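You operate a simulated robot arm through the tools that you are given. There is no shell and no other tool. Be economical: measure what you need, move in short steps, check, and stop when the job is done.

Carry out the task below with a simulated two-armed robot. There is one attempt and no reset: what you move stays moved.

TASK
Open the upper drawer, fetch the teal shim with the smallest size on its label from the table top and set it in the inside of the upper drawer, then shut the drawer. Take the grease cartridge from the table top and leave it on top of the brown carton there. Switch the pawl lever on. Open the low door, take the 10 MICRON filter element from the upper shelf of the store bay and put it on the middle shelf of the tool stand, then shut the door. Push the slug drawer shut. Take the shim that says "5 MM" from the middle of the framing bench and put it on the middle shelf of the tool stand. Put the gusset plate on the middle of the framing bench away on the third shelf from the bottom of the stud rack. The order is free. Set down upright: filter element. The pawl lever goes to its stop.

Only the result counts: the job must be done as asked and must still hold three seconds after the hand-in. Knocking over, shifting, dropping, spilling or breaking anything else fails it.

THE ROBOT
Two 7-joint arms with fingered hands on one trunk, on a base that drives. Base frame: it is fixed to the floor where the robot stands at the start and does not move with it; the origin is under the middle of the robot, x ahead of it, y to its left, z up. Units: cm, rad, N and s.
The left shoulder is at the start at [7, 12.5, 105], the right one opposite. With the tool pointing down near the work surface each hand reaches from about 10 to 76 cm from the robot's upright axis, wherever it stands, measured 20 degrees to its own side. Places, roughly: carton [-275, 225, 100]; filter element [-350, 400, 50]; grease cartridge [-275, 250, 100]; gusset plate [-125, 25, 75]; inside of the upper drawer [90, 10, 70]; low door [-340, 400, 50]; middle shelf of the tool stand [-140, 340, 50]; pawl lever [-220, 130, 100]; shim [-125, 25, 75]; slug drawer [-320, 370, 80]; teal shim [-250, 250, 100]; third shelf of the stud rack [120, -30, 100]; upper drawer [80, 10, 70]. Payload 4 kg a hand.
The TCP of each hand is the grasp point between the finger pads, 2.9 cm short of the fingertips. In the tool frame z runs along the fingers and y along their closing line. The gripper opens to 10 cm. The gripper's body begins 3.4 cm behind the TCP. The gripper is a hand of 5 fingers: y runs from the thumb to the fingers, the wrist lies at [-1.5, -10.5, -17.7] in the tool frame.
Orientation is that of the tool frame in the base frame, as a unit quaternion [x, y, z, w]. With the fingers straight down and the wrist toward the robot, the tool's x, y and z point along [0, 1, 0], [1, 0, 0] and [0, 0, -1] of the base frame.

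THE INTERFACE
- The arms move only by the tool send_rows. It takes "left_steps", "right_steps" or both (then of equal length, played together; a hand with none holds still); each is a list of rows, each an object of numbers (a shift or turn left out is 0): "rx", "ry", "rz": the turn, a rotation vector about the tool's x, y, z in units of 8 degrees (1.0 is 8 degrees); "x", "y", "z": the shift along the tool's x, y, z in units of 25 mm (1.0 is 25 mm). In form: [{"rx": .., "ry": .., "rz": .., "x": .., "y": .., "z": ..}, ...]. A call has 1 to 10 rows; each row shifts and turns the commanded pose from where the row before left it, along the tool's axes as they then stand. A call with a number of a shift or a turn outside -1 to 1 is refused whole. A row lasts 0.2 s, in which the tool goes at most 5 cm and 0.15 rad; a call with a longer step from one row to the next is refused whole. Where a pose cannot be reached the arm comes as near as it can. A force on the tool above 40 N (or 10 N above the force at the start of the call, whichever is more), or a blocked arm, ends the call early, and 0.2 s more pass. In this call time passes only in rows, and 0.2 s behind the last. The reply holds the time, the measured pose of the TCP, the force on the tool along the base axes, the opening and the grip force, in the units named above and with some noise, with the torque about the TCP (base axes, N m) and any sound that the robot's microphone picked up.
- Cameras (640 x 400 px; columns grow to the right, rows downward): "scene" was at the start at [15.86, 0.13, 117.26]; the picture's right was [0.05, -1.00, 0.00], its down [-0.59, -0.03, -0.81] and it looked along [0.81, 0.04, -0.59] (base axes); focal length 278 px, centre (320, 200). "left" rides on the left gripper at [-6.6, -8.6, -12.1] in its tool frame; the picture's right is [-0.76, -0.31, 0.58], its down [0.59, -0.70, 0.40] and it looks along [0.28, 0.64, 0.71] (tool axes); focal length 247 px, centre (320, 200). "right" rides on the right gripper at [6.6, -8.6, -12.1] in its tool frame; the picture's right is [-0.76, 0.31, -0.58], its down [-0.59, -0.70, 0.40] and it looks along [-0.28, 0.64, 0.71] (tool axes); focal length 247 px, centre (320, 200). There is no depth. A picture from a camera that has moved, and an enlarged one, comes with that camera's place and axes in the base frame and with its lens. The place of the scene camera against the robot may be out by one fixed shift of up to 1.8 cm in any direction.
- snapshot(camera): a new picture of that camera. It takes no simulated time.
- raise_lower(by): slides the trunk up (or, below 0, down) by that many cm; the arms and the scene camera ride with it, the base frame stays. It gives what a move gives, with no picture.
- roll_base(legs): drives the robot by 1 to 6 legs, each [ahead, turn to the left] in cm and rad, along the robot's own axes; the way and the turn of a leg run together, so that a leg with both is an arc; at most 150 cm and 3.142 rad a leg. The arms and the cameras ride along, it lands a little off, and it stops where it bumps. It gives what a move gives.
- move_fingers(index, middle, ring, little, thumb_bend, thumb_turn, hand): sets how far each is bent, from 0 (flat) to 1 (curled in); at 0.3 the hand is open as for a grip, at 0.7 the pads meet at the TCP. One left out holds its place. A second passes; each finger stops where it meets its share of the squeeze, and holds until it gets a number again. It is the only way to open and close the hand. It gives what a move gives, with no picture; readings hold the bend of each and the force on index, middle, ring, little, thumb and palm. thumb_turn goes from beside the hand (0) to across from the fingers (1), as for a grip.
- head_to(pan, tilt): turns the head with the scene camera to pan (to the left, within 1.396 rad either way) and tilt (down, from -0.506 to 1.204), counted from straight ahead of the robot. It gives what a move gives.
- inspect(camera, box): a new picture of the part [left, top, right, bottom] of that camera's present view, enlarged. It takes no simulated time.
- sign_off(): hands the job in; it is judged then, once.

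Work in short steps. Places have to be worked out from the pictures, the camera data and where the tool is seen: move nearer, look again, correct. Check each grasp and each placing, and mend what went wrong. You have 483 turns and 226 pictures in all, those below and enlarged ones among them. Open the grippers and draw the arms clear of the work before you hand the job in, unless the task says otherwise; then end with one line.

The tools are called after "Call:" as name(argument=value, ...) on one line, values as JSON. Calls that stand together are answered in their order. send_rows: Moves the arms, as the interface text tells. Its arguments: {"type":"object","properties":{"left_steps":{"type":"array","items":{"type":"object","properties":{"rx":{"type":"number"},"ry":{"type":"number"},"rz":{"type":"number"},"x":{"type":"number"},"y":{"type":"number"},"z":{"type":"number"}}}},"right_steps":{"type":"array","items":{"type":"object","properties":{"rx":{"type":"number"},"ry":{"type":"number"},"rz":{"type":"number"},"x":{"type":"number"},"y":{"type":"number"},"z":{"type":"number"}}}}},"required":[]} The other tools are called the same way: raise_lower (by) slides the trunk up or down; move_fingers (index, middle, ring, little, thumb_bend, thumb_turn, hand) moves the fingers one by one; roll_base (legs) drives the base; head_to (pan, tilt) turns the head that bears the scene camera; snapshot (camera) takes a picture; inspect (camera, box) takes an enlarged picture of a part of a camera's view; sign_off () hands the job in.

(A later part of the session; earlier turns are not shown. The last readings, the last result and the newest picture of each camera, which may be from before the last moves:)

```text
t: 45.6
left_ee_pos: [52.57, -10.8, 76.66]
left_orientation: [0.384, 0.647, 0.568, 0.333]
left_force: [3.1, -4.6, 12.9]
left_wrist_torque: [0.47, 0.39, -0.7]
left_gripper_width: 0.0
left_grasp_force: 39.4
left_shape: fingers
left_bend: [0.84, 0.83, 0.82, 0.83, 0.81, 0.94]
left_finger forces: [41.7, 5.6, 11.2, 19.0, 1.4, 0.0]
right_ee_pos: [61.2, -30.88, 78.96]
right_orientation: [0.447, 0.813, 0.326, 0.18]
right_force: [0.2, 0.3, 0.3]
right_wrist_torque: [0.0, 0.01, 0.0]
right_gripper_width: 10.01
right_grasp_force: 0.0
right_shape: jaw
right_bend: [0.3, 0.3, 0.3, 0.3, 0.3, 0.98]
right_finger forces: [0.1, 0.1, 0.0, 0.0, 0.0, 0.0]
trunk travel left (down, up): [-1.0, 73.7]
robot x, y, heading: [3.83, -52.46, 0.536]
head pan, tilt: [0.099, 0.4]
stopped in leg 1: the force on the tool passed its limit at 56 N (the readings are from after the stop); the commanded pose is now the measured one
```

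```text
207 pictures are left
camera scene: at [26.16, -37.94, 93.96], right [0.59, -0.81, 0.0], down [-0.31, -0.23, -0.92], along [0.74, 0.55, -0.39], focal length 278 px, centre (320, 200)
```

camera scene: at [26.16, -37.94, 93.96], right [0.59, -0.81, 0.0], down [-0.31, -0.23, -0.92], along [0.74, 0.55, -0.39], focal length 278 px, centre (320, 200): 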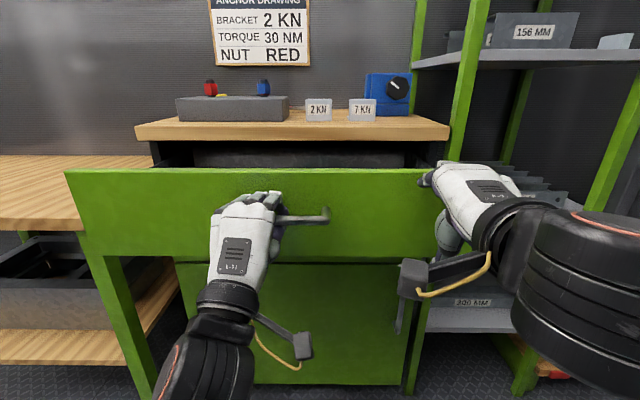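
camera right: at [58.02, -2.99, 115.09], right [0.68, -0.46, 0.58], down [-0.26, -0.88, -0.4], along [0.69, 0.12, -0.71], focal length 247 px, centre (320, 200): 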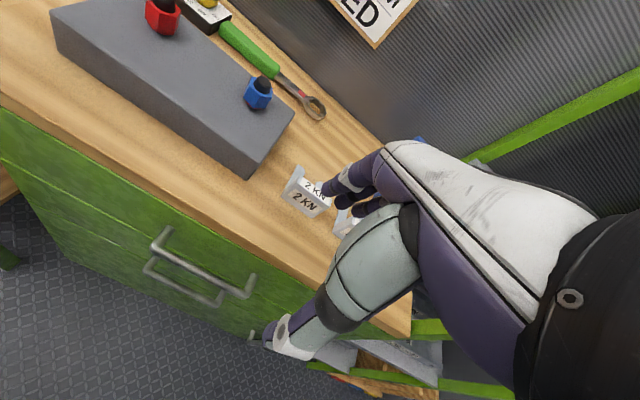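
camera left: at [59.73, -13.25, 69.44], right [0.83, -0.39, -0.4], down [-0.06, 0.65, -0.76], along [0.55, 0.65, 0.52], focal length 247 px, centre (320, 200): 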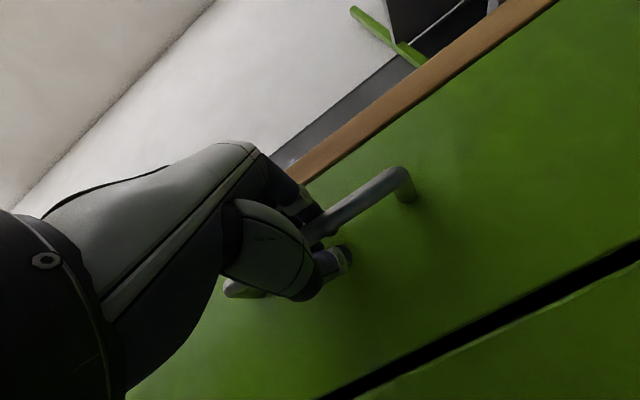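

The drawer hit its end stop at about 18 cm open. I release the bar and back off.

Call:
move_fingers(hand="left", index=0.3, middle=0.3, ring=0.3, little=0.3, thumb_bend=0.2)

Call:
send_rows(left_steps=[{"z": -0.6}, {"z": -1}, {"z": -1}])

Call:
roll_base(legs=[[-30, 0]])

Call:
raise_lower(by=24)

Call:
head_to(pan=0.1, tilt=0.5)

Call:
snapshot(camera="scene")

```text
t: 46.6
left_ee_pos: [52.52, -10.61, 76.48]
left_orientation: [0.383, 0.65, 0.567, 0.331]
left_force: [-0.4, -0.3, -0.1]
left_wrist_torque: [-0.03, 0.0, 0.0]
left_gripper_width: 10.18
left_grasp_force: 0.0
left_shape: fingers
left_bend: [0.3, 0.3, 0.3, 0.3, 0.2, 0.97]
left_finger forces: [0.0, 0.0, 0.1, 0.1, 0.1, 0.0]
right_ee_pos: [61.3, -30.73, 78.97]
right_orientation: [0.447, 0.814, 0.326, 0.18]
right_force: [0.6, 0.6, -0.6]
right_wrist_torque: [0.02, 0.01, -0.01]
right_gripper_width: 10.02
right_grasp_force: 0.1
right_shape: jaw
right_bend: [0.3, 0.3, 0.3, 0.3, 0.3, 0.98]
right_finger forces: [0.0, 0.0, 0.0, 0.1, 0.1, 0.0]
trunk travel left (down, up): [-1.0, 73.7]
robot x, y, heading: [3.92, -52.83, 0.534]
head pan, tilt: [0.099, 0.4]
```

```text
t: 47.4
left_ee_pos: [47.47, -13.39, 77.0]
left_orientation: [0.383, 0.65, 0.567, 0.331]
left_force: [0.2, 0.2, 0.6]
left_wrist_torque: [-0.04, 0.01, 0.01]
left_gripper_width: 10.14
left_grasp_force: 0.1
left_shape: fingers
left_bend: [0.3, 0.3, 0.3, 0.3, 0.2, 0.98]
left_finger forces: [0.1, 0.0, 0.0, 0.1, 0.1, 0.1]
left hand out of reach, approached as far as the arm can: row 3
right_ee_pos: [61.05, -30.7, 78.93]
right_orientation: [0.447, 0.813, 0.326, 0.181]
right_force: [0.4, -0.4, -0.4]
right_wrist_torque: [0.01, 0.0, 0.01]
right_gripper_width: 9.97
right_grasp_force: 0.2
right_shape: jaw
right_bend: [0.3, 0.3, 0.3, 0.3, 0.3, 0.98]
right_finger forces: [0.0, 0.0, 0.0, 0.0, 0.0, 0.1]
trunk travel left (down, up): [-1.0, 73.7]
robot x, y, heading: [4.17, -52.38, 0.532]
head pan, tilt: [0.099, 0.4]
```

```text
t: 48.4
left_ee_pos: [47.41, -13.48, 76.95]
left_orientation: [0.383, 0.65, 0.567, 0.331]
left_force: [1.4, 0.2, 0.0]
left_wrist_torque: [0.03, 0.01, 0.02]
left_gripper_width: 10.13
left_grasp_force: 0.0
left_shape: fingers
left_bend: [0.3, 0.3, 0.3, 0.3, 0.2, 0.98]
left_finger forces: [0.1, 0.0, 0.0, 0.0, 0.1, 0.1]
right_ee_pos: [61.26, -30.59, 78.92]
right_orientation: [0.446, 0.814, 0.327, 0.18]
right_force: [-0.2, -0.3, 0.2]
right_wrist_torque: [0.01, 0.01, -0.04]
right_gripper_width: 9.99
right_grasp_force: 0.0
right_shape: jaw
right_bend: [0.3, 0.3, 0.3, 0.3, 0.3, 0.98]
right_finger forces: [0.0, 0.1, 0.0, 0.0, 0.0, 0.1]
trunk travel left (down, up): [-1.0, 73.7]
robot x, y, heading: [3.9, -52.63, 0.535]
head pan, tilt: [0.099, 0.4]
stopped in leg 1: the robot was blocked; the commanded pose is now the measured one
```

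```text
t: 50.9
left_ee_pos: [47.49, -13.46, 100.93]
left_orientation: [0.382, 0.651, 0.567, 0.33]
left_force: [0.4, 0.5, -0.1]
left_wrist_torque: [-0.02, -0.01, 0.01]
left_gripper_width: 10.16
left_grasp_force: 0.0
left_shape: fingers
left_bend: [0.3, 0.3, 0.3, 0.3, 0.2, 0.98]
left_finger forces: [0.0, 0.0, 0.0, 0.0, 0.0, 0.0]
right_ee_pos: [61.04, -30.71, 102.85]
right_orientation: [0.446, 0.814, 0.326, 0.179]
right_force: [0.6, 0.1, 0.8]
right_wrist_torque: [0.0, 0.01, 0.01]
right_gripper_width: 10.0
right_grasp_force: 0.0
right_shape: jaw
right_bend: [0.3, 0.3, 0.3, 0.3, 0.3, 0.98]
right_finger forces: [0.0, 0.0, 0.0, 0.1, 0.0, 0.0]
trunk travel left (down, up): [-25.0, 49.7]
robot x, y, heading: [3.51, -52.47, 0.538]
head pan, tilt: [0.099, 0.4]
```

```text
t: 51.6
left_ee_pos: [47.43, -13.59, 101.17]
left_orientation: [0.381, 0.651, 0.568, 0.33]
left_force: [0.3, -0.4, 0.2]
left_wrist_torque: [0.02, 0.02, -0.01]
left_gripper_width: 10.18
left_grasp_force: 0.0
left_shape: fingers
left_bend: [0.3, 0.3, 0.3, 0.3, 0.2, 0.98]
left_finger forces: [0.0, 0.1, 0.0, 0.0, 0.0, 0.0]
right_ee_pos: [61.13, -30.58, 102.9]
right_orientation: [0.446, 0.814, 0.326, 0.18]
right_force: [0.5, -1.0, 0.1]
right_wrist_torque: [0.01, 0.0, 0.0]
right_gripper_width: 9.97
right_grasp_force: 0.2
right_shape: jaw
right_bend: [0.3, 0.3, 0.3, 0.3, 0.3, 0.98]
right_finger forces: [0.0, 0.1, 0.1, 0.1, 0.0, 0.0]
trunk travel left (down, up): [-25.0, 49.7]
robot x, y, heading: [3.62, -52.48, 0.536]
head pan, tilt: [0.099, 0.499]
```

```text
206 pictures are left
camera scene: at [17.04, -43.18, 118.41], right [0.6, -0.8, 0.0], down [-0.38, -0.28, -0.88], along [0.71, 0.52, -0.48], focal length 278 px, centre (320, 200)
```

scene: 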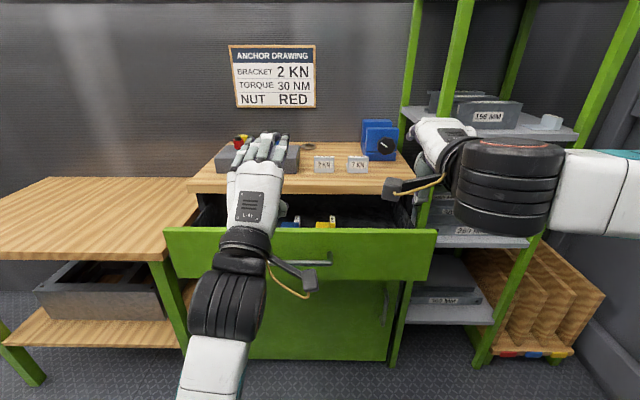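

The drawer is well open and holds a few items. The base was blocked behind me, so I bring the left hand back to pointing down, and pan to see what is around before turning.

Call:
send_rows(left_steps=[{"rx": 1}, {"rx": 1}, {"rx": 1}, {"rx": 1}, {"rx": 1}, {"rx": 1}, {"rx": 1}, {"rx": 1}, {"rx": 1}, {"rx": 1}], right_steps=[{"rx": 1}, {"rx": 1}, {"rx": 1}, {"rx": 1}, {"rx": 1, "z": -0.5}, {"z": -0.5}, {"z": 0}, {"z": 0}, {"z": 0}, {"z": 0}])

Call:
head_to(pan=-1.39, tilt=0.45)

Call:
snapshot(camera="scene")

Call:
head_to(pan=1.39, tilt=0.45)

Call:
snapshot(camera="scene")

```text
t: 53.8
left_ee_pos: [50.63, -11.59, 98.56]
left_orientation: [0.505, 0.863, 0.016, 0.006]
left_force: [-0.2, -0.4, -0.3]
left_wrist_torque: [0.02, 0.04, 0.01]
left_gripper_width: 10.17
left_grasp_force: 0.0
left_shape: fingers
left_bend: [0.3, 0.3, 0.3, 0.3, 0.2, 0.98]
left_finger forces: [0.0, 0.0, 0.0, 0.0, 0.2, 0.1]
left hand out of reach, approached as far as the arm can: row 9, 10
right_ee_pos: [60.88, -30.86, 105.28]
right_orientation: [0.481, 0.876, 0.03, 0.016]
right_force: [0.3, -0.4, -0.4]
right_wrist_torque: [0.0, 0.01, -0.04]
right_gripper_width: 9.99
right_grasp_force: 0.0
right_shape: jaw
right_bend: [0.3, 0.3, 0.3, 0.3, 0.3, 0.98]
right_finger forces: [0.1, 0.1, 0.0, 0.0, 0.0, 0.0]
trunk travel left (down, up): [-25.0, 49.7]
robot x, y, heading: [4.0, -52.47, 0.543]
head pan, tilt: [0.099, 0.499]
```

```text
t: 55.4
left_ee_pos: [50.68, -11.59, 98.58]
left_orientation: [0.505, 0.863, 0.019, 0.008]
left_force: [0.2, -0.6, -0.3]
left_wrist_torque: [-0.02, 0.0, 0.01]
left_gripper_width: 10.2
left_grasp_force: 0.0
left_shape: fingers
left_bend: [0.3, 0.3, 0.3, 0.3, 0.2, 0.98]
left_finger forces: [0.0, 0.0, 0.1, 0.0, 0.0, 0.1]
right_ee_pos: [60.91, -30.82, 105.27]
right_orientation: [0.48, 0.877, 0.029, 0.017]
right_force: [-0.5, -1.5, 0.7]
right_wrist_torque: [0.01, 0.01, 0.03]
right_gripper_width: 10.0
right_grasp_force: 0.2
right_shape: jaw
right_bend: [0.3, 0.3, 0.3, 0.3, 0.3, 0.98]
right_finger forces: [0.0, 0.1, 0.1, 0.1, 0.0, 0.1]
trunk travel left (down, up): [-25.0, 49.7]
robot x, y, heading: [3.77, -52.54, 0.539]
head pan, tilt: [-1.389, 0.45]
```

```text
205 pictures are left
camera scene: at [15.8, -55.51, 118.85], right [-0.75, -0.66, 0.0], down [-0.29, 0.33, -0.9], along [0.59, -0.68, -0.44], focal length 278 px, centre (320, 200)
```

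scene: 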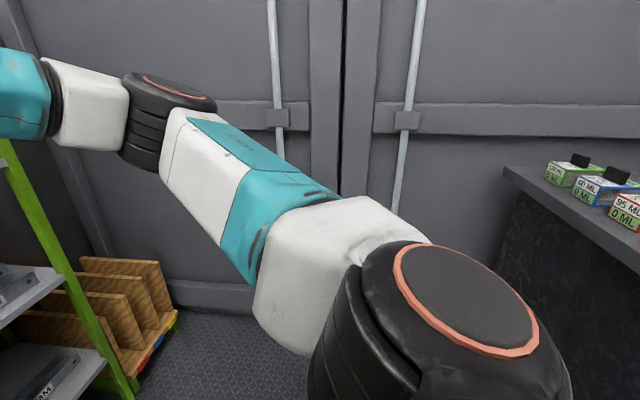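

```text
t: 57.8
left_ee_pos: [50.52, -11.59, 98.59]
left_orientation: [0.505, 0.863, 0.019, 0.008]
left_force: [0.5, -0.7, -0.8]
left_wrist_torque: [-0.01, 0.02, 0.02]
left_gripper_width: 10.21
left_grasp_force: 0.1
left_shape: fingers
left_bend: [0.3, 0.3, 0.3, 0.3, 0.2, 0.98]
left_finger forces: [0.0, 0.1, 0.0, 0.0, 0.0, 0.1]
right_ee_pos: [60.81, -30.92, 105.25]
right_orientation: [0.479, 0.877, 0.029, 0.016]
right_force: [-0.4, 0.1, 0.4]
right_wrist_torque: [0.0, 0.05, 0.01]
right_gripper_width: 10.0
right_grasp_force: 0.1
right_shape: jaw
right_bend: [0.3, 0.3, 0.3, 0.3, 0.3, 0.98]
right_finger forces: [0.0, 0.0, 0.1, 0.0, 0.0, 0.1]
trunk travel left (down, up): [-25.0, 49.7]
robot x, y, heading: [3.44, -52.45, 0.543]
head pan, tilt: [1.389, 0.45]
```

```text
204 pictures are left
camera scene: at [6.52, -39.99, 118.85], right [0.94, 0.35, 0.0], down [0.15, -0.41, -0.9], along [-0.31, 0.84, -0.44], focal length 278 px, centre (320, 200)
```

scene: 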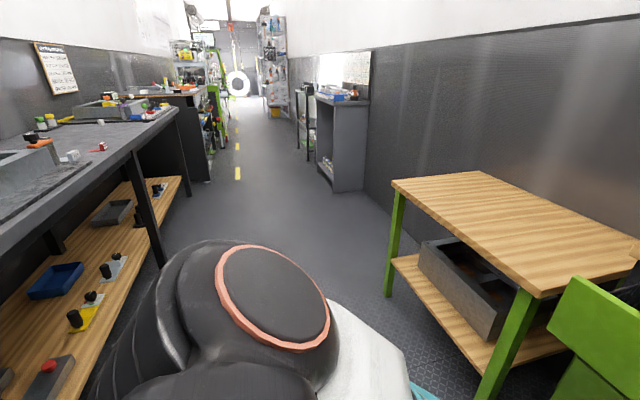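

I'm in a corridor running along about (-0.56, 0.83); the metal-topped bench on the left side holds the framing bench work. I raise the trunk for safe clearance, then turn along the corridor and drive toward it.

Call:
raise_lower(by=15)

Call:
roll_base(legs=[[0, 1.62], [110, 0]])

Call:
head_to(pan=0.7, tilt=0.6)

Call:
snapshot(camera="scene")

```text
t: 59.6
left_ee_pos: [50.62, -11.43, 113.45]
left_orientation: [0.506, 0.862, 0.016, 0.007]
left_force: [-0.5, 0.4, -1.2]
left_wrist_torque: [0.0, 0.0, -0.01]
left_gripper_width: 10.18
left_grasp_force: 0.0
left_shape: fingers
left_bend: [0.3, 0.3, 0.3, 0.3, 0.2, 0.98]
left_finger forces: [0.0, 0.0, 0.0, 0.0, 0.1, 0.0]
right_ee_pos: [60.9, -30.76, 120.44]
right_orientation: [0.481, 0.876, 0.029, 0.017]
right_force: [0.0, 0.5, -0.8]
right_wrist_torque: [0.04, 0.04, -0.03]
right_gripper_width: 10.01
right_grasp_force: 0.2
right_shape: jaw
right_bend: [0.3, 0.3, 0.3, 0.3, 0.3, 0.98]
right_finger forces: [0.1, 0.1, 0.0, 0.1, 0.0, 0.1]
trunk travel left (down, up): [-40.0, 34.7]
robot x, y, heading: [3.87, -52.53, 0.539]
head pan, tilt: [1.389, 0.45]
```

```text
t: 61.6
left_ee_pos: [30.53, 5.84, 113.49]
left_orientation: [0.313, 0.95, 0.017, 0.007]
left_force: [-1.7, 0.8, -0.9]
left_wrist_torque: [-0.09, -0.1, -0.04]
left_gripper_width: 10.21
left_grasp_force: 0.1
left_shape: fingers
left_bend: [0.3, 0.3, 0.3, 0.3, 0.2, 0.98]
left_finger forces: [0.1, 0.0, 0.1, 0.0, 0.0, 0.0]
right_ee_pos: [47.97, -7.47, 120.55]
right_orientation: [0.287, 0.957, 0.032, 0.011]
right_force: [0.4, 0.7, 0.0]
right_wrist_torque: [-0.05, 0.0, -0.03]
right_gripper_width: 10.01
right_grasp_force: 0.1
right_shape: jaw
right_bend: [0.3, 0.3, 0.3, 0.3, 0.3, 0.98]
right_finger forces: [0.1, 0.0, 0.0, 0.1, 0.0, 0.0]
trunk travel left (down, up): [-40.0, 34.7]
robot x, y, heading: [5.58, -51.18, 0.832]
head pan, tilt: [1.389, 0.45]
stopped in leg 1: the robot was blocked; the commanded pose is now the measured one
```

```text
t: 62.7
left_ee_pos: [30.95, 5.58, 113.64]
left_orientation: [0.316, 0.949, 0.018, 0.003]
left_force: [0.3, 0.0, 0.5]
left_wrist_torque: [0.0, 0.04, 0.02]
left_gripper_width: 10.18
left_grasp_force: 0.0
left_shape: fingers
left_bend: [0.3, 0.3, 0.3, 0.3, 0.2, 0.98]
left_finger forces: [0.1, 0.1, 0.0, 0.0, 0.0, 0.0]
right_ee_pos: [48.47, -7.94, 120.51]
right_orientation: [0.288, 0.957, 0.034, 0.009]
right_force: [0.4, -0.1, 0.2]
right_wrist_torque: [0.02, 0.0, 0.0]
right_gripper_width: 9.98
right_grasp_force: 0.1
right_shape: jaw
right_bend: [0.3, 0.3, 0.3, 0.3, 0.3, 0.98]
right_finger forces: [0.0, 0.1, 0.1, 0.1, 0.1, 0.0]
trunk travel left (down, up): [-40.0, 34.7]
robot x, y, heading: [5.28, -51.49, 0.831]
head pan, tilt: [0.7, 0.6]
```

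```text
203 pictures are left
camera scene: at [7.4, -39.3, 132.84], right [1.0, -0.04, 0.0], down [-0.02, -0.56, -0.83], along [0.03, 0.82, -0.56], focal length 278 px, centre (320, 200)
```

scene: 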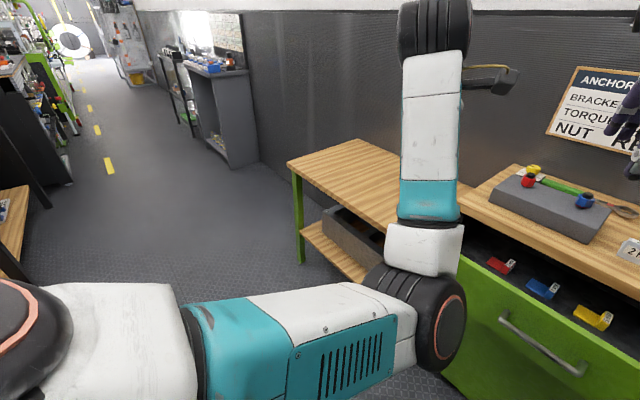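

The rotation was blocked, likely my base's rear against the left bench. I arc forward away from it before finishing the turn.

Call:
roll_base(legs=[[18, 0.4], [0, 0.93]])

```text
t: 66.7
left_ee_pos: [-33.03, 4.09, 113.6]
left_orientation: [-0.32, 0.947, 0.016, -0.008]
left_force: [-0.2, 0.2, 0.0]
left_wrist_torque: [-0.04, -0.01, -0.01]
left_gripper_width: 10.19
left_grasp_force: 0.0
left_shape: fingers
left_bend: [0.3, 0.3, 0.3, 0.3, 0.2, 0.98]
left_finger forces: [0.1, 0.1, 0.0, 0.0, 0.1, 0.1]
right_ee_pos: [-15.47, 17.35, 120.41]
right_orientation: [-0.346, 0.938, 0.032, -0.012]
right_force: [-0.3, -0.7, 0.2]
right_wrist_torque: [-0.04, 0.02, -0.01]
right_gripper_width: 9.99
right_grasp_force: 0.1
right_shape: jaw
right_bend: [0.3, 0.3, 0.3, 0.3, 0.3, 0.98]
right_finger forces: [0.0, 0.0, 0.0, 0.1, 0.1, 0.1]
trunk travel left (down, up): [-40.0, 34.7]
robot x, y, heading: [14.42, -36.47, 2.125]
head pan, tilt: [0.7, 0.6]
```

The turn is done with heading 2.125 at mid corridor. I drive 100 cm along and look left at the bench.

Call:
roll_base(legs=[[100, 0.03]])

Call:
head_to(pan=1.2, tilt=0.6)

Call:
snapshot(camera="scene")

Call:
head_to(pan=0.3, tilt=0.4)

Call:
snapshot(camera="scene")

```text
t: 71.9
left_ee_pos: [-87.9, 88.07, 113.59]
left_orientation: [-0.331, 0.943, 0.016, -0.008]
left_force: [-0.2, 0.1, 0.6]
left_wrist_torque: [-0.01, -0.02, -0.02]
left_gripper_width: 10.2
left_grasp_force: 0.0
left_shape: fingers
left_bend: [0.3, 0.3, 0.3, 0.3, 0.2, 0.98]
left_finger forces: [0.0, 0.1, 0.0, 0.0, 0.1, 0.1]
right_ee_pos: [-70.47, 101.86, 120.41]
right_orientation: [-0.356, 0.934, 0.03, -0.011]
right_force: [-1.2, -0.2, 0.8]
right_wrist_torque: [0.03, 0.03, 0.01]
right_gripper_width: 10.01
right_grasp_force: 0.1
right_shape: jaw
right_bend: [0.3, 0.3, 0.3, 0.3, 0.3, 0.98]
right_finger forces: [0.0, 0.1, 0.0, 0.1, 0.0, 0.0]
trunk travel left (down, up): [-40.0, 34.7]
robot x, y, heading: [-39.39, 48.78, 2.144]
head pan, tilt: [0.7, 0.6]
```

```text
t: 72.8
left_ee_pos: [-87.85, 88.14, 113.52]
left_orientation: [-0.332, 0.943, 0.016, -0.009]
left_force: [0.8, -0.7, 0.3]
left_wrist_torque: [-0.04, 0.01, 0.02]
left_gripper_width: 10.19
left_grasp_force: 0.0
left_shape: fingers
left_bend: [0.3, 0.3, 0.3, 0.3, 0.2, 0.98]
left_finger forces: [0.1, 0.1, 0.0, 0.0, 0.0, 0.0]
right_ee_pos: [-70.55, 101.74, 120.51]
right_orientation: [-0.357, 0.933, 0.032, -0.013]
right_force: [0.0, -0.8, 0.4]
right_wrist_torque: [-0.01, 0.02, -0.03]
right_gripper_width: 9.99
right_grasp_force: 0.0
right_shape: jaw
right_bend: [0.3, 0.3, 0.3, 0.3, 0.3, 0.98]
right_finger forces: [0.0, 0.0, 0.0, 0.0, 0.0, 0.1]
trunk travel left (down, up): [-40.0, 34.7]
robot x, y, heading: [-39.58, 48.87, 2.148]
head pan, tilt: [1.201, 0.6]
```

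```text
202 pictures are left
camera scene: at [-52.08, 50.78, 132.84], right [-0.2, 0.98, 0.0], down [0.55, 0.11, -0.82], along [-0.81, -0.17, -0.57], focal length 278 px, centre (320, 200)
```

scene: 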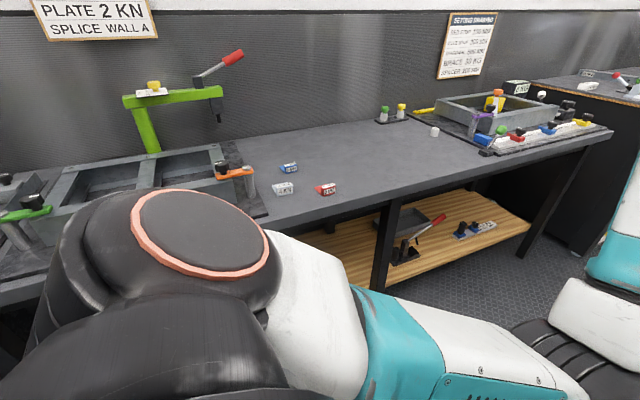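

```text
t: 74.0
left_ee_pos: [-87.9, 88.06, 113.6]
left_orientation: [-0.332, 0.943, 0.017, -0.008]
left_force: [-0.4, 0.1, -0.2]
left_wrist_torque: [-0.05, -0.02, -0.01]
left_gripper_width: 10.19
left_grasp_force: 0.1
left_shape: fingers
left_bend: [0.3, 0.3, 0.3, 0.3, 0.2, 0.98]
left_finger forces: [0.1, 0.0, 0.0, 0.0, 0.0, 0.0]
right_ee_pos: [-70.59, 101.69, 120.43]
right_orientation: [-0.356, 0.934, 0.031, -0.011]
right_force: [0.4, -0.2, 0.1]
right_wrist_torque: [0.01, 0.0, 0.03]
right_gripper_width: 10.01
right_grasp_force: 0.1
right_shape: jaw
right_bend: [0.3, 0.3, 0.3, 0.3, 0.3, 0.98]
right_finger forces: [0.0, 0.1, 0.0, 0.0, 0.0, 0.0]
trunk travel left (down, up): [-40.0, 34.7]
robot x, y, heading: [-39.5, 48.99, 2.145]
head pan, tilt: [0.3, 0.4]
```

```text
201 pictures are left
camera scene: at [-50.55, 58.51, 134.66], right [0.64, 0.77, 0.0], down [0.3, -0.25, -0.92], along [-0.71, 0.59, -0.39], focal length 278 px, centre (320, 200)
```

scene: 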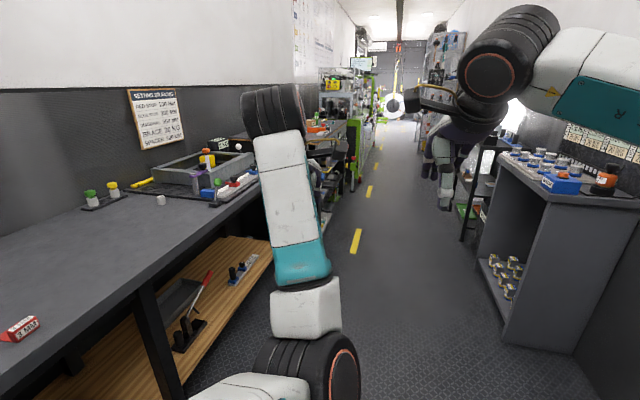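

The coloured shims lie mid-bench near [-124, 24, 85]. I drive 26 cm on and turn left to face the bench, then look down at it.

Call:
roll_base(legs=[[28, 0], [0, 1.58]])

Call:
head_to(pan=0.0, tilt=0.6)

Call:
snapshot(camera="scene")

```text
t: 80.0
left_ee_pos: [-93.15, 23.67, 113.67]
left_orientation: [0.906, -0.424, -0.005, 0.017]
left_force: [0.0, -0.5, 1.0]
left_wrist_torque: [0.01, 0.01, 0.01]
left_gripper_width: 10.18
left_grasp_force: 0.1
left_shape: fingers
left_bend: [0.3, 0.3, 0.3, 0.3, 0.2, 0.98]
left_finger forces: [0.1, 0.0, 0.1, 0.1, 0.0, 0.1]
right_ee_pos: [-107.19, 40.67, 120.46]
right_orientation: [0.916, -0.4, -0.014, 0.031]
right_force: [0.2, -1.1, 1.5]
right_wrist_torque: [-0.01, 0.03, -0.02]
right_gripper_width: 10.0
right_grasp_force: 0.0
right_shape: jaw
right_bend: [0.3, 0.3, 0.3, 0.3, 0.3, 0.98]
right_finger forces: [0.0, 0.1, 0.0, 0.0, 0.1, 0.0]
trunk travel left (down, up): [-40.0, 34.7]
robot x, y, heading: [-55.12, 72.76, -2.542]
head pan, tilt: [0.3, 0.4]
```

```text
t: 80.8
left_ee_pos: [-93.23, 23.84, 113.62]
left_orientation: [0.905, -0.425, -0.006, 0.017]
left_force: [-0.2, 0.5, 0.6]
left_wrist_torque: [0.01, 0.0, 0.0]
left_gripper_width: 10.21
left_grasp_force: 0.2
left_shape: fingers
left_bend: [0.3, 0.3, 0.3, 0.3, 0.2, 0.98]
left_finger forces: [0.1, 0.0, 0.0, 0.0, 0.0, 0.0]
right_ee_pos: [-107.14, 40.79, 120.43]
right_orientation: [0.917, -0.398, -0.014, 0.031]
right_force: [-0.8, 0.4, -0.4]
right_wrist_torque: [0.0, 0.01, 0.02]
right_gripper_width: 9.99
right_grasp_force: 0.1
right_shape: jaw
right_bend: [0.3, 0.3, 0.3, 0.3, 0.3, 0.98]
right_finger forces: [0.0, 0.0, 0.1, 0.0, 0.0, 0.1]
trunk travel left (down, up): [-40.0, 34.7]
robot x, y, heading: [-55.01, 72.94, -2.54]
head pan, tilt: [0.0, 0.6]
```

```text
200 pictures are left
camera scene: at [-67.7, 64.85, 132.84], right [-0.56, 0.83, 0.0], down [0.47, 0.32, -0.83], along [-0.68, -0.46, -0.56], focal length 278 px, centre (320, 200)
```

scene: 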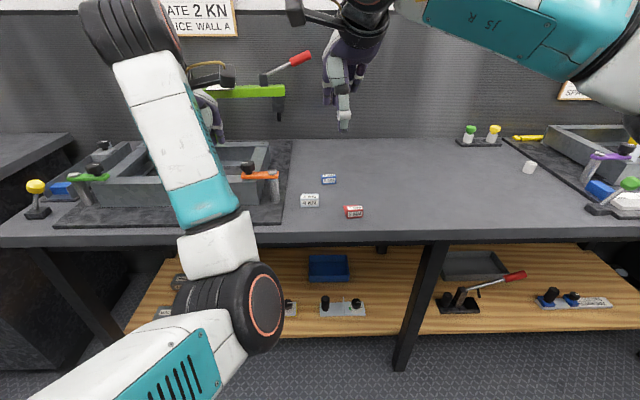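

I enlarge the middle of the bench to read the labels and find the gusset plate.

Call:
inspect(camera="scene", box=[260, 150, 400, 238])

```text
4.55 times, centred on (330, 194) of scene
camera zoom: at [-67.7, 64.85, 132.84], right [-0.56, 0.83, 0.0], down [0.47, 0.32, -0.83], along [-0.68, -0.46, -0.56], focal length 1266 px, centre (274, 227)
```

zoom: 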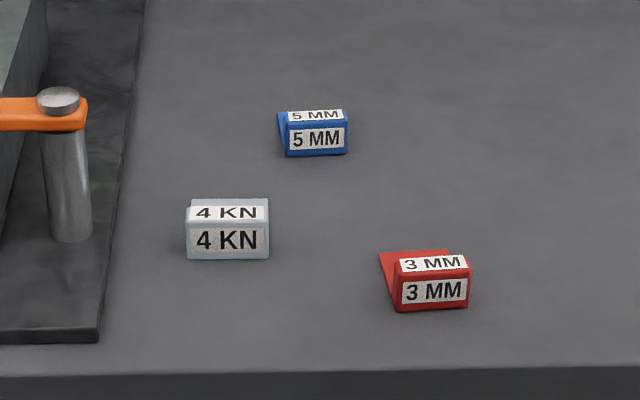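

The blue one is the "5 MM" shim, the grey "4 KN" piece is the gusset plate, and the red is a decoy. I drive 33 cm closer.

Call:
roll_base(legs=[[33, 0]])

Call:
head_to(pan=0.0, tilt=0.9)

Call:
snapshot(camera="scene")

Call:
snapshot(camera="right")

Call:
snapshot(camera="left")

```text
t: 82.9
left_ee_pos: [-120.55, 5.48, 113.51]
left_orientation: [0.904, -0.427, -0.005, 0.016]
left_force: [-0.3, 0.4, 0.2]
left_wrist_torque: [0.01, -0.01, 0.0]
left_gripper_width: 10.2
left_grasp_force: 0.0
left_shape: fingers
left_bend: [0.3, 0.3, 0.3, 0.3, 0.2, 0.98]
left_finger forces: [0.1, 0.0, 0.0, 0.1, 0.0, 0.0]
right_ee_pos: [-134.41, 22.54, 120.46]
right_orientation: [0.916, -0.4, -0.013, 0.031]
right_force: [0.4, 0.3, -0.6]
right_wrist_torque: [0.02, -0.05, -0.01]
right_gripper_width: 10.02
right_grasp_force: 0.1
right_shape: jaw
right_bend: [0.3, 0.3, 0.3, 0.3, 0.3, 0.98]
right_finger forces: [0.0, 0.0, 0.1, 0.0, 0.1, 0.0]
trunk travel left (down, up): [-40.0, 34.7]
robot x, y, heading: [-82.07, 54.67, -2.549]
head pan, tilt: [0.0, 0.6]
```

```text
t: 83.7
left_ee_pos: [-120.44, 5.66, 113.63]
left_orientation: [0.905, -0.426, -0.006, 0.018]
left_force: [-0.6, -0.5, -0.4]
left_wrist_torque: [0.01, 0.02, -0.01]
left_gripper_width: 10.19
left_grasp_force: 0.1
left_shape: fingers
left_bend: [0.3, 0.3, 0.3, 0.3, 0.2, 0.98]
left_finger forces: [0.1, 0.0, 0.0, 0.1, 0.0, 0.0]
right_ee_pos: [-134.3, 22.68, 120.43]
right_orientation: [0.915, -0.401, -0.014, 0.031]
right_force: [1.1, -0.2, -0.5]
right_wrist_torque: [0.01, 0.01, -0.05]
right_gripper_width: 10.02
right_grasp_force: 0.0
right_shape: jaw
right_bend: [0.3, 0.3, 0.3, 0.3, 0.3, 0.98]
right_finger forces: [0.1, 0.0, 0.0, 0.0, 0.0, 0.1]
trunk travel left (down, up): [-40.0, 34.7]
robot x, y, heading: [-82.12, 54.45, -2.548]
head pan, tilt: [0.0, 0.901]
```

```text
198 pictures are left
camera scene: at [-93.72, 47.37, 130.36], right [-0.56, 0.83, 0.0], down [0.65, 0.44, -0.62], along [-0.52, -0.35, -0.78], focal length 278 px, centre (320, 200)
```

scene: 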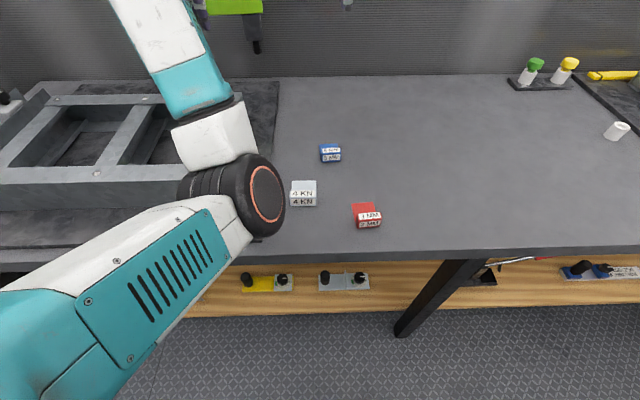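

```text
197 pictures are left
camera right: at [-123.11, 24.31, 131.98], right [-0.71, 0.38, 0.6], down [0.1, 0.89, -0.45], along [-0.7, -0.26, -0.67], focal length 247 px, centre (320, 200)
```

right: 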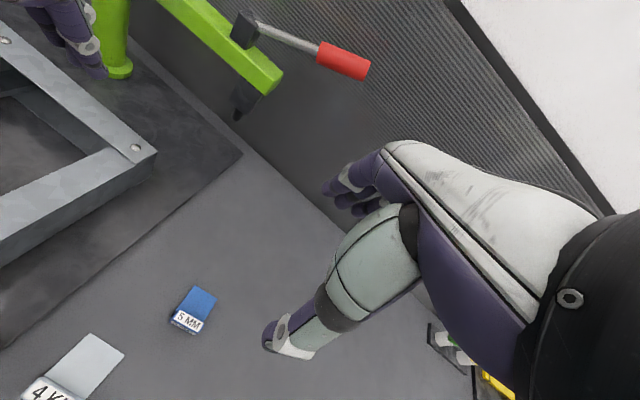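

```text
196 pictures are left
camera left: at [-117.79, 16.39, 125.35], right [-0.26, 0.76, -0.59], down [0.91, -0.02, -0.42], along [-0.33, -0.65, -0.69], focal length 247 px, centre (320, 200)
```

left: 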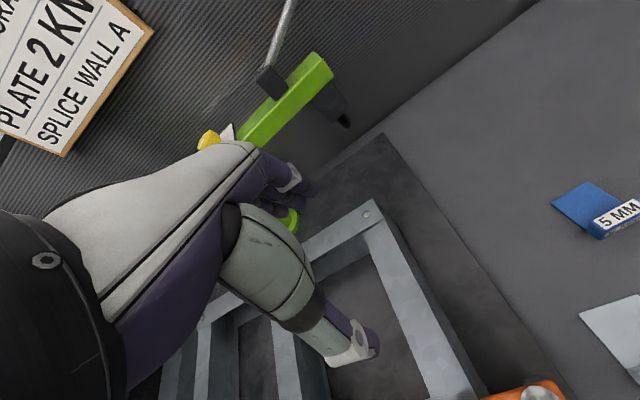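

By triangulation the blue label block is at about [-132.5, 23.1, 90] and the grey one at about [-119.4, 24.2, 91]. Right hand is nearly above the blue one; I descend to about z 106 and look again.

Call:
send_rows(right_steps=[{"x": 0.05, "y": -0.2, "z": 1}, {"x": 0.05, "y": -0.2, "z": 1}, {"x": 0.05, "y": -0.2, "z": 1}, {"x": 0.05, "y": -0.2, "z": 1}, {"x": 0.05, "y": -0.2, "z": 1}])

Call:
snapshot(camera="right")

Call:
snapshot(camera="scene")

```text
t: 84.9
left_ee_pos: [-120.48, 5.52, 113.66]
left_orientation: [0.904, -0.426, -0.005, 0.017]
left_force: [0.4, 0.6, 0.2]
left_wrist_torque: [0.02, 0.03, -0.01]
left_gripper_width: 10.19
left_grasp_force: 0.1
left_shape: fingers
left_bend: [0.3, 0.3, 0.3, 0.3, 0.2, 0.98]
left_finger forces: [0.0, 0.1, 0.1, 0.0, 0.0, 0.0]
right_ee_pos: [-132.88, 23.42, 107.77]
right_orientation: [0.916, -0.401, -0.014, 0.031]
right_force: [0.0, -0.3, -0.5]
right_wrist_torque: [0.03, 0.0, -0.01]
right_gripper_width: 10.02
right_grasp_force: 0.1
right_shape: jaw
right_bend: [0.3, 0.3, 0.3, 0.3, 0.3, 0.98]
right_finger forces: [0.1, 0.0, 0.0, 0.0, 0.0, 0.0]
trunk travel left (down, up): [-40.0, 34.7]
robot x, y, heading: [-82.19, 54.42, -2.552]
head pan, tilt: [0.0, 0.901]
```

```text
195 pictures are left
camera right: at [-121.58, 25.04, 119.29], right [-0.71, 0.38, 0.6], down [0.1, 0.89, -0.45], along [-0.7, -0.26, -0.67], focal length 247 px, centre (320, 200)
```

right: 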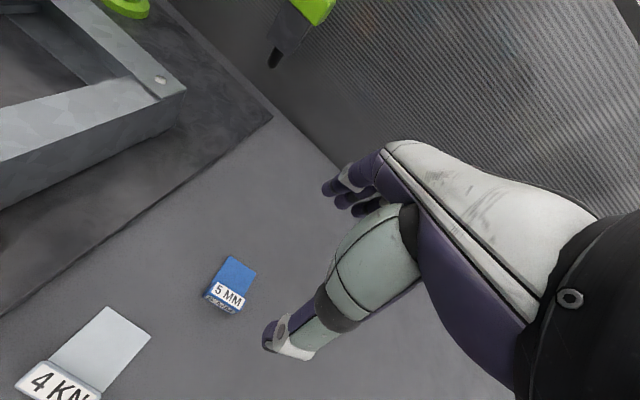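

```text
194 pictures are left
camera scene: at [-93.74, 47.37, 130.35], right [-0.56, 0.83, 0.0], down [0.65, 0.44, -0.62], along [-0.52, -0.35, -0.78], focal length 278 px, centre (320, 200)
```

scene: 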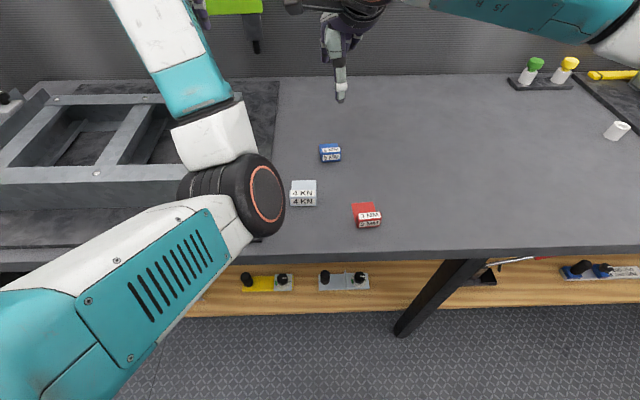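

The blue label block re-triangulates to [-132.5, 23.5, 89.8]. I descend to about z 94 with the thumb on the near side and fingers beyond.

Call:
send_rows(right_steps=[{"x": 0.07, "y": -0.07, "z": 0.9}, {"x": 0.07, "y": -0.07, "z": 0.9}, {"x": 0.07, "y": -0.07, "z": 0.9}, {"x": 0.07, "y": -0.07, "z": 0.9}, {"x": 0.07, "y": -0.07, "z": 0.9}, {"x": 0.07, "y": -0.07, "z": 0.9}])

Call:
snapshot(camera="right")

Call:
inspect(camera="scene", box=[260, 100, 400, 188])

```text
t: 86.3
left_ee_pos: [-120.43, 5.45, 113.63]
left_orientation: [0.905, -0.426, -0.006, 0.018]
left_force: [-0.4, 0.3, -0.4]
left_wrist_torque: [0.0, -0.02, -0.01]
left_gripper_width: 10.18
left_grasp_force: 0.0
left_shape: fingers
left_bend: [0.3, 0.3, 0.3, 0.3, 0.2, 0.98]
left_finger forces: [0.0, 0.0, 0.0, 0.0, 0.0, 0.0]
right_ee_pos: [-132.16, 22.73, 94.33]
right_orientation: [0.915, -0.402, -0.014, 0.031]
right_force: [-0.5, 0.6, -0.1]
right_wrist_torque: [0.0, 0.03, -0.02]
right_gripper_width: 10.02
right_grasp_force: 0.1
right_shape: jaw
right_bend: [0.3, 0.3, 0.3, 0.3, 0.3, 0.98]
right_finger forces: [0.0, 0.0, 0.0, 0.0, 0.1, 0.0]
trunk travel left (down, up): [-40.0, 34.7]
robot x, y, heading: [-82.37, 54.47, -2.552]
head pan, tilt: [0.0, 0.901]
```

```text
193 pictures are left
camera right: at [-120.88, 24.32, 105.82], right [-0.71, 0.38, 0.6], down [0.1, 0.89, -0.45], along [-0.7, -0.26, -0.67], focal length 247 px, centre (320, 200)
```

right: 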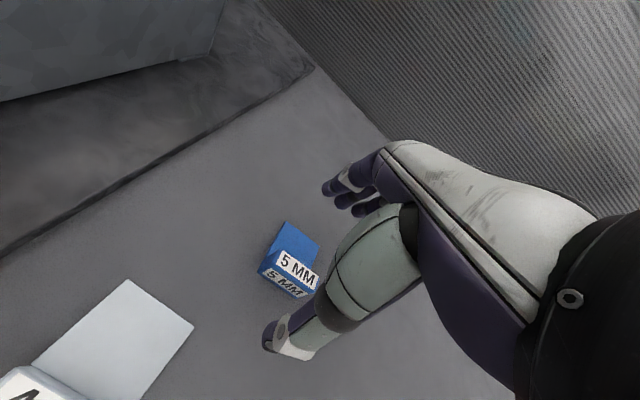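

```text
4.55 times, centred on (330, 144) of scene
camera zoom: at [-93.73, 47.37, 130.36], right [-0.56, 0.83, 0.0], down [0.65, 0.44, -0.62], along [-0.52, -0.35, -0.78], focal length 1266 px, centre (274, 454)
```

zoom: 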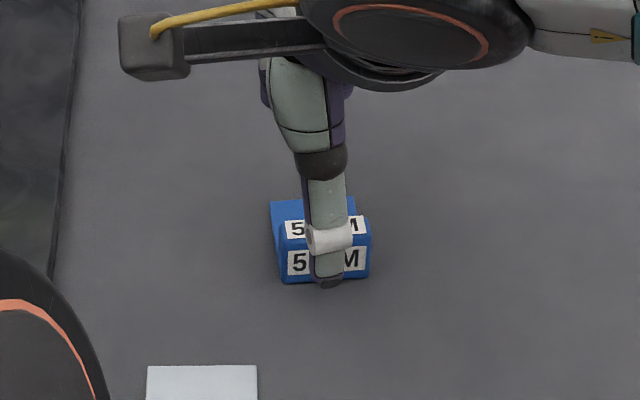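

Thumb is centred on the label block. I lower 2.6 cm more and close gently.

Call:
send_rows(right_steps=[{"x": -0.1, "y": -0.05, "z": 0.5}, {"x": -0.1, "y": -0.05, "z": 0.5}])

Call:
move_fingers(hand="right", index=0.65, middle=0.65, ring=0.65, little=0.65, thumb_bend=0.65)

Call:
snapshot(camera="right")

```text
t: 86.9
left_ee_pos: [-120.51, 5.61, 113.69]
left_orientation: [0.904, -0.427, -0.006, 0.019]
left_force: [0.8, 0.3, 0.2]
left_wrist_torque: [0.0, 0.02, -0.04]
left_gripper_width: 10.17
left_grasp_force: 0.1
left_shape: fingers
left_bend: [0.3, 0.3, 0.3, 0.3, 0.2, 0.98]
left_finger forces: [0.1, 0.0, 0.1, 0.0, 0.1, 0.0]
right_ee_pos: [-132.29, 23.12, 91.7]
right_orientation: [0.915, -0.402, -0.014, 0.032]
right_force: [0.5, 0.0, 0.4]
right_wrist_torque: [-0.03, -0.02, 0.04]
right_gripper_width: 10.03
right_grasp_force: 0.1
right_shape: jaw
right_bend: [0.3, 0.3, 0.3, 0.3, 0.3, 0.98]
right_finger forces: [0.0, 0.1, 0.1, 0.0, 0.0, 0.0]
trunk travel left (down, up): [-40.0, 34.7]
robot x, y, heading: [-82.23, 54.27, -2.549]
head pan, tilt: [0.0, 0.901]
```

```text
t: 87.9
left_ee_pos: [-120.38, 5.5, 113.63]
left_orientation: [0.904, -0.426, -0.006, 0.018]
left_force: [-0.2, 0.4, -0.4]
left_wrist_torque: [-0.01, 0.0, 0.0]
left_gripper_width: 10.2
left_grasp_force: 0.1
left_shape: fingers
left_bend: [0.3, 0.3, 0.3, 0.3, 0.2, 0.98]
left_finger forces: [0.0, 0.0, 0.1, 0.1, 0.0, 0.0]
right_ee_pos: [-132.3, 23.18, 91.61]
right_orientation: [0.916, -0.401, -0.014, 0.031]
right_force: [0.4, 0.3, -0.2]
right_wrist_torque: [-0.05, -0.03, 0.0]
right_gripper_width: 1.35
right_grasp_force: 0.0
right_shape: fingers
right_bend: [0.65, 0.65, 0.65, 0.65, 0.65, 0.98]
right_finger forces: [0.0, 0.0, 0.1, 0.0, 0.1, 0.0]
trunk travel left (down, up): [-40.0, 34.7]
robot x, y, heading: [-82.19, 54.62, -2.556]
head pan, tilt: [0.0, 0.901]
```

```text
191 pictures are left
camera right: at [-121.09, 24.7, 103.28], right [-0.71, 0.38, 0.6], down [0.1, 0.89, -0.45], along [-0.7, -0.26, -0.67], focal length 247 px, centre (320, 200)
```

right: 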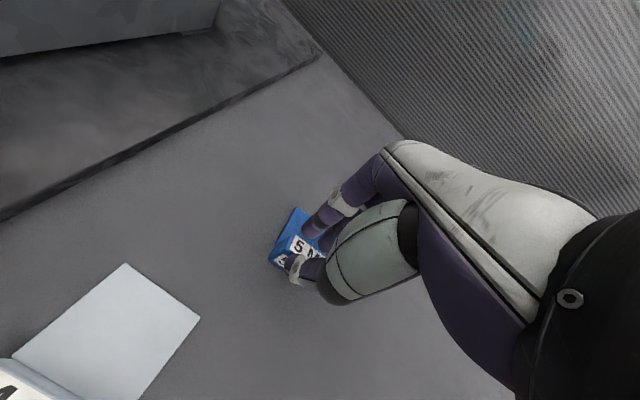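

No contact yet: the pads are at the block's top edge. I reopen somewhat, lower 1.8 cm and close again.

Call:
move_fingers(hand="right", index=0.5, middle=0.5, ring=0.5, little=0.5, thumb_bend=0.45)

Call:
send_rows(right_steps=[{"z": 0.36, "y": -0.03}, {"z": 0.36, "y": -0.03}])

Call:
move_fingers(hand="right", index=0.7, middle=0.7, ring=0.7, little=0.7, thumb_bend=0.7)

Call:
snapshot(camera="right")

```text
t: 88.9
left_ee_pos: [-120.57, 5.51, 113.56]
left_orientation: [0.904, -0.426, -0.005, 0.018]
left_force: [0.2, -1.1, 0.4]
left_wrist_torque: [-0.01, 0.02, 0.0]
left_gripper_width: 10.21
left_grasp_force: 0.2
left_shape: fingers
left_bend: [0.3, 0.3, 0.3, 0.3, 0.2, 0.98]
left_finger forces: [0.1, 0.1, 0.1, 0.0, 0.1, 0.1]
right_ee_pos: [-132.27, 23.11, 91.73]
right_orientation: [0.916, -0.401, -0.014, 0.031]
right_force: [1.1, 0.2, -0.6]
right_wrist_torque: [-0.02, -0.02, 0.0]
right_gripper_width: 5.6
right_grasp_force: 0.1
right_shape: fingers
right_bend: [0.5, 0.5, 0.5, 0.5, 0.45, 0.98]
right_finger forces: [0.1, 0.1, 0.0, 0.1, 0.0, 0.1]
trunk travel left (down, up): [-40.0, 34.7]
robot x, y, heading: [-82.14, 54.61, -2.546]
head pan, tilt: [0.0, 0.901]
```

```text
t: 89.5
left_ee_pos: [-120.48, 5.53, 113.68]
left_orientation: [0.904, -0.426, -0.007, 0.018]
left_force: [-0.2, 0.7, 0.1]
left_wrist_torque: [0.02, -0.01, 0.0]
left_gripper_width: 10.24
left_grasp_force: 0.1
left_shape: fingers
left_bend: [0.3, 0.3, 0.3, 0.3, 0.2, 0.98]
left_finger forces: [0.0, 0.0, 0.1, 0.1, 0.0, 0.0]
right_ee_pos: [-132.27, 23.02, 89.86]
right_orientation: [0.916, -0.401, -0.014, 0.031]
right_force: [-0.4, 0.0, 0.1]
right_wrist_torque: [0.02, 0.02, 0.01]
right_gripper_width: 5.59
right_grasp_force: 0.1
right_shape: fingers
right_bend: [0.5, 0.5, 0.5, 0.5, 0.45, 0.98]
right_finger forces: [0.0, 0.0, 0.0, 0.1, 0.1, 0.0]
trunk travel left (down, up): [-40.0, 34.7]
robot x, y, heading: [-82.29, 54.33, -2.551]
head pan, tilt: [0.0, 0.901]
```

```text
t: 90.5
left_ee_pos: [-120.52, 5.64, 113.73]
left_orientation: [0.904, -0.427, -0.005, 0.018]
left_force: [0.4, -0.3, 0.5]
left_wrist_torque: [0.03, -0.02, 0.01]
left_gripper_width: 10.2
left_grasp_force: 0.0
left_shape: fingers
left_bend: [0.3, 0.3, 0.3, 0.3, 0.2, 0.98]
left_finger forces: [0.0, 0.0, 0.1, 0.0, 0.0, 0.0]
right_ee_pos: [-132.29, 23.04, 89.84]
right_orientation: [0.915, -0.401, -0.014, 0.032]
right_force: [-0.5, -0.4, 0.4]
right_wrist_torque: [0.0, -0.01, 0.01]
right_gripper_width: 1.24
right_grasp_force: 4.1
right_shape: fingers
right_bend: [0.68, 0.69, 0.7, 0.7, 0.66, 0.97]
right_finger forces: [2.9, 1.2, 0.1, 0.0, 4.3, 0.0]
trunk travel left (down, up): [-40.0, 34.7]
robot x, y, heading: [-82.27, 54.49, -2.546]
head pan, tilt: [0.0, 0.901]
```

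```text
190 pictures are left
camera right: at [-121.04, 24.69, 101.47], right [-0.71, 0.38, 0.6], down [0.1, 0.89, -0.45], along [-0.7, -0.26, -0.67], focal length 247 px, centre (320, 200)
```

right: 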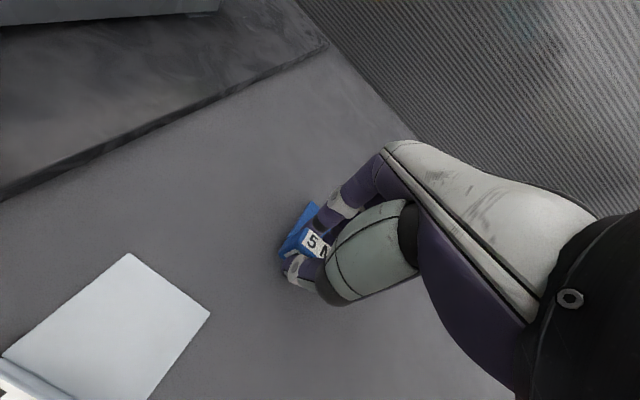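

Thumb and index/middle hold the label block. I tighten those and lift 8 cm to check.

Call:
move_fingers(hand="right", index=0.8, middle=0.8, thumb_bend=0.8)

Call:
send_rows(right_steps=[{"z": -0.5}, {"z": -0.9}, {"z": -0.9}, {"z": -0.9}])

Call:
snapshot(camera="right")

Call:
inspect(camera="scene", box=[240, 80, 420, 230])

```text
t: 91.5
left_ee_pos: [-120.37, 5.52, 113.63]
left_orientation: [0.904, -0.426, -0.005, 0.018]
left_force: [-0.6, -0.1, -0.6]
left_wrist_torque: [0.01, -0.01, -0.02]
left_gripper_width: 10.19
left_grasp_force: 0.0
left_shape: fingers
left_bend: [0.3, 0.3, 0.3, 0.3, 0.2, 0.98]
left_finger forces: [0.1, 0.1, 0.0, 0.0, 0.1, 0.0]
right_ee_pos: [-132.31, 23.08, 89.9]
right_orientation: [0.915, -0.401, -0.013, 0.032]
right_force: [-0.2, -0.6, -0.4]
right_wrist_torque: [-0.05, -0.01, 0.04]
right_gripper_width: 1.07
right_grasp_force: 18.1
right_shape: fingers
right_bend: [0.77, 0.78, 0.7, 0.7, 0.65, 0.94]
right_finger forces: [13.4, 4.4, 1.2, 0.1, 17.5, 0.1]
trunk travel left (down, up): [-40.0, 34.7]
robot x, y, heading: [-82.15, 54.57, -2.551]
head pan, tilt: [0.0, 0.901]
```

```text
t: 92.5
left_ee_pos: [-120.49, 5.5, 113.61]
left_orientation: [0.904, -0.428, -0.005, 0.018]
left_force: [0.3, -0.1, -0.5]
left_wrist_torque: [-0.03, -0.02, 0.01]
left_gripper_width: 10.24
left_grasp_force: 0.2
left_shape: fingers
left_bend: [0.3, 0.3, 0.3, 0.3, 0.2, 0.98]
left_finger forces: [0.0, 0.1, 0.0, 0.1, 0.1, 0.0]
right_ee_pos: [-131.88, 23.75, 97.96]
right_orientation: [0.915, -0.402, -0.013, 0.031]
right_force: [0.1, -0.5, -0.3]
right_wrist_torque: [-0.02, 0.02, 0.0]
right_gripper_width: 1.06
right_grasp_force: 18.0
right_shape: fingers
right_bend: [0.77, 0.78, 0.7, 0.7, 0.65, 0.94]
right_finger forces: [13.4, 4.4, 1.2, 0.1, 17.5, 0.1]
trunk travel left (down, up): [-40.0, 34.7]
robot x, y, heading: [-82.09, 54.26, -2.55]
head pan, tilt: [0.0, 0.901]
```

```text
189 pictures are left
camera right: at [-120.64, 25.3, 109.54], right [-0.71, 0.38, 0.6], down [0.1, 0.89, -0.45], along [-0.7, -0.26, -0.67], focal length 247 px, centre (320, 200)
```

right: 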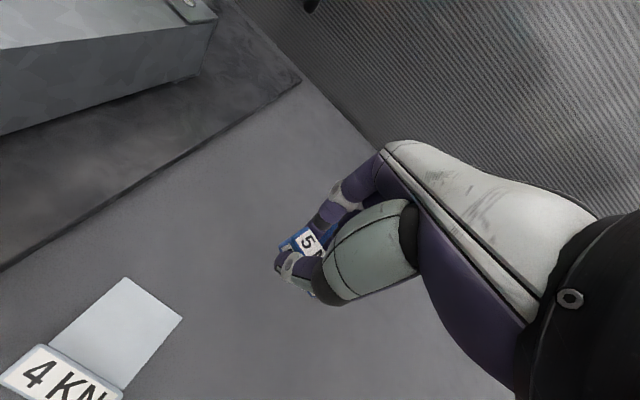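

```text
2.67 times, centred on (330, 155) of scene
camera zoom: at [-93.69, 47.39, 130.36], right [-0.56, 0.83, 0.0], down [0.65, 0.44, -0.62], along [-0.52, -0.35, -0.78], focal length 742 px, centre (293, 320)
```

zoom: 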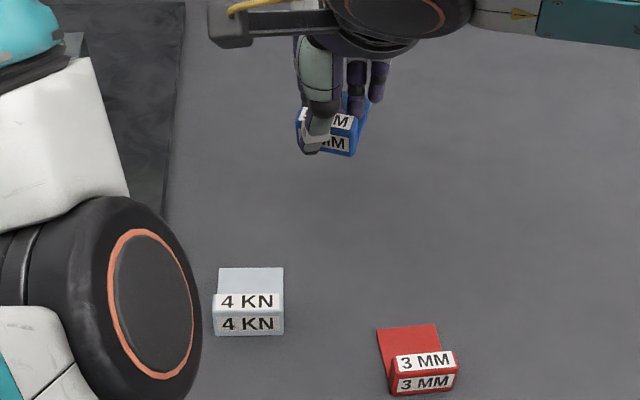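

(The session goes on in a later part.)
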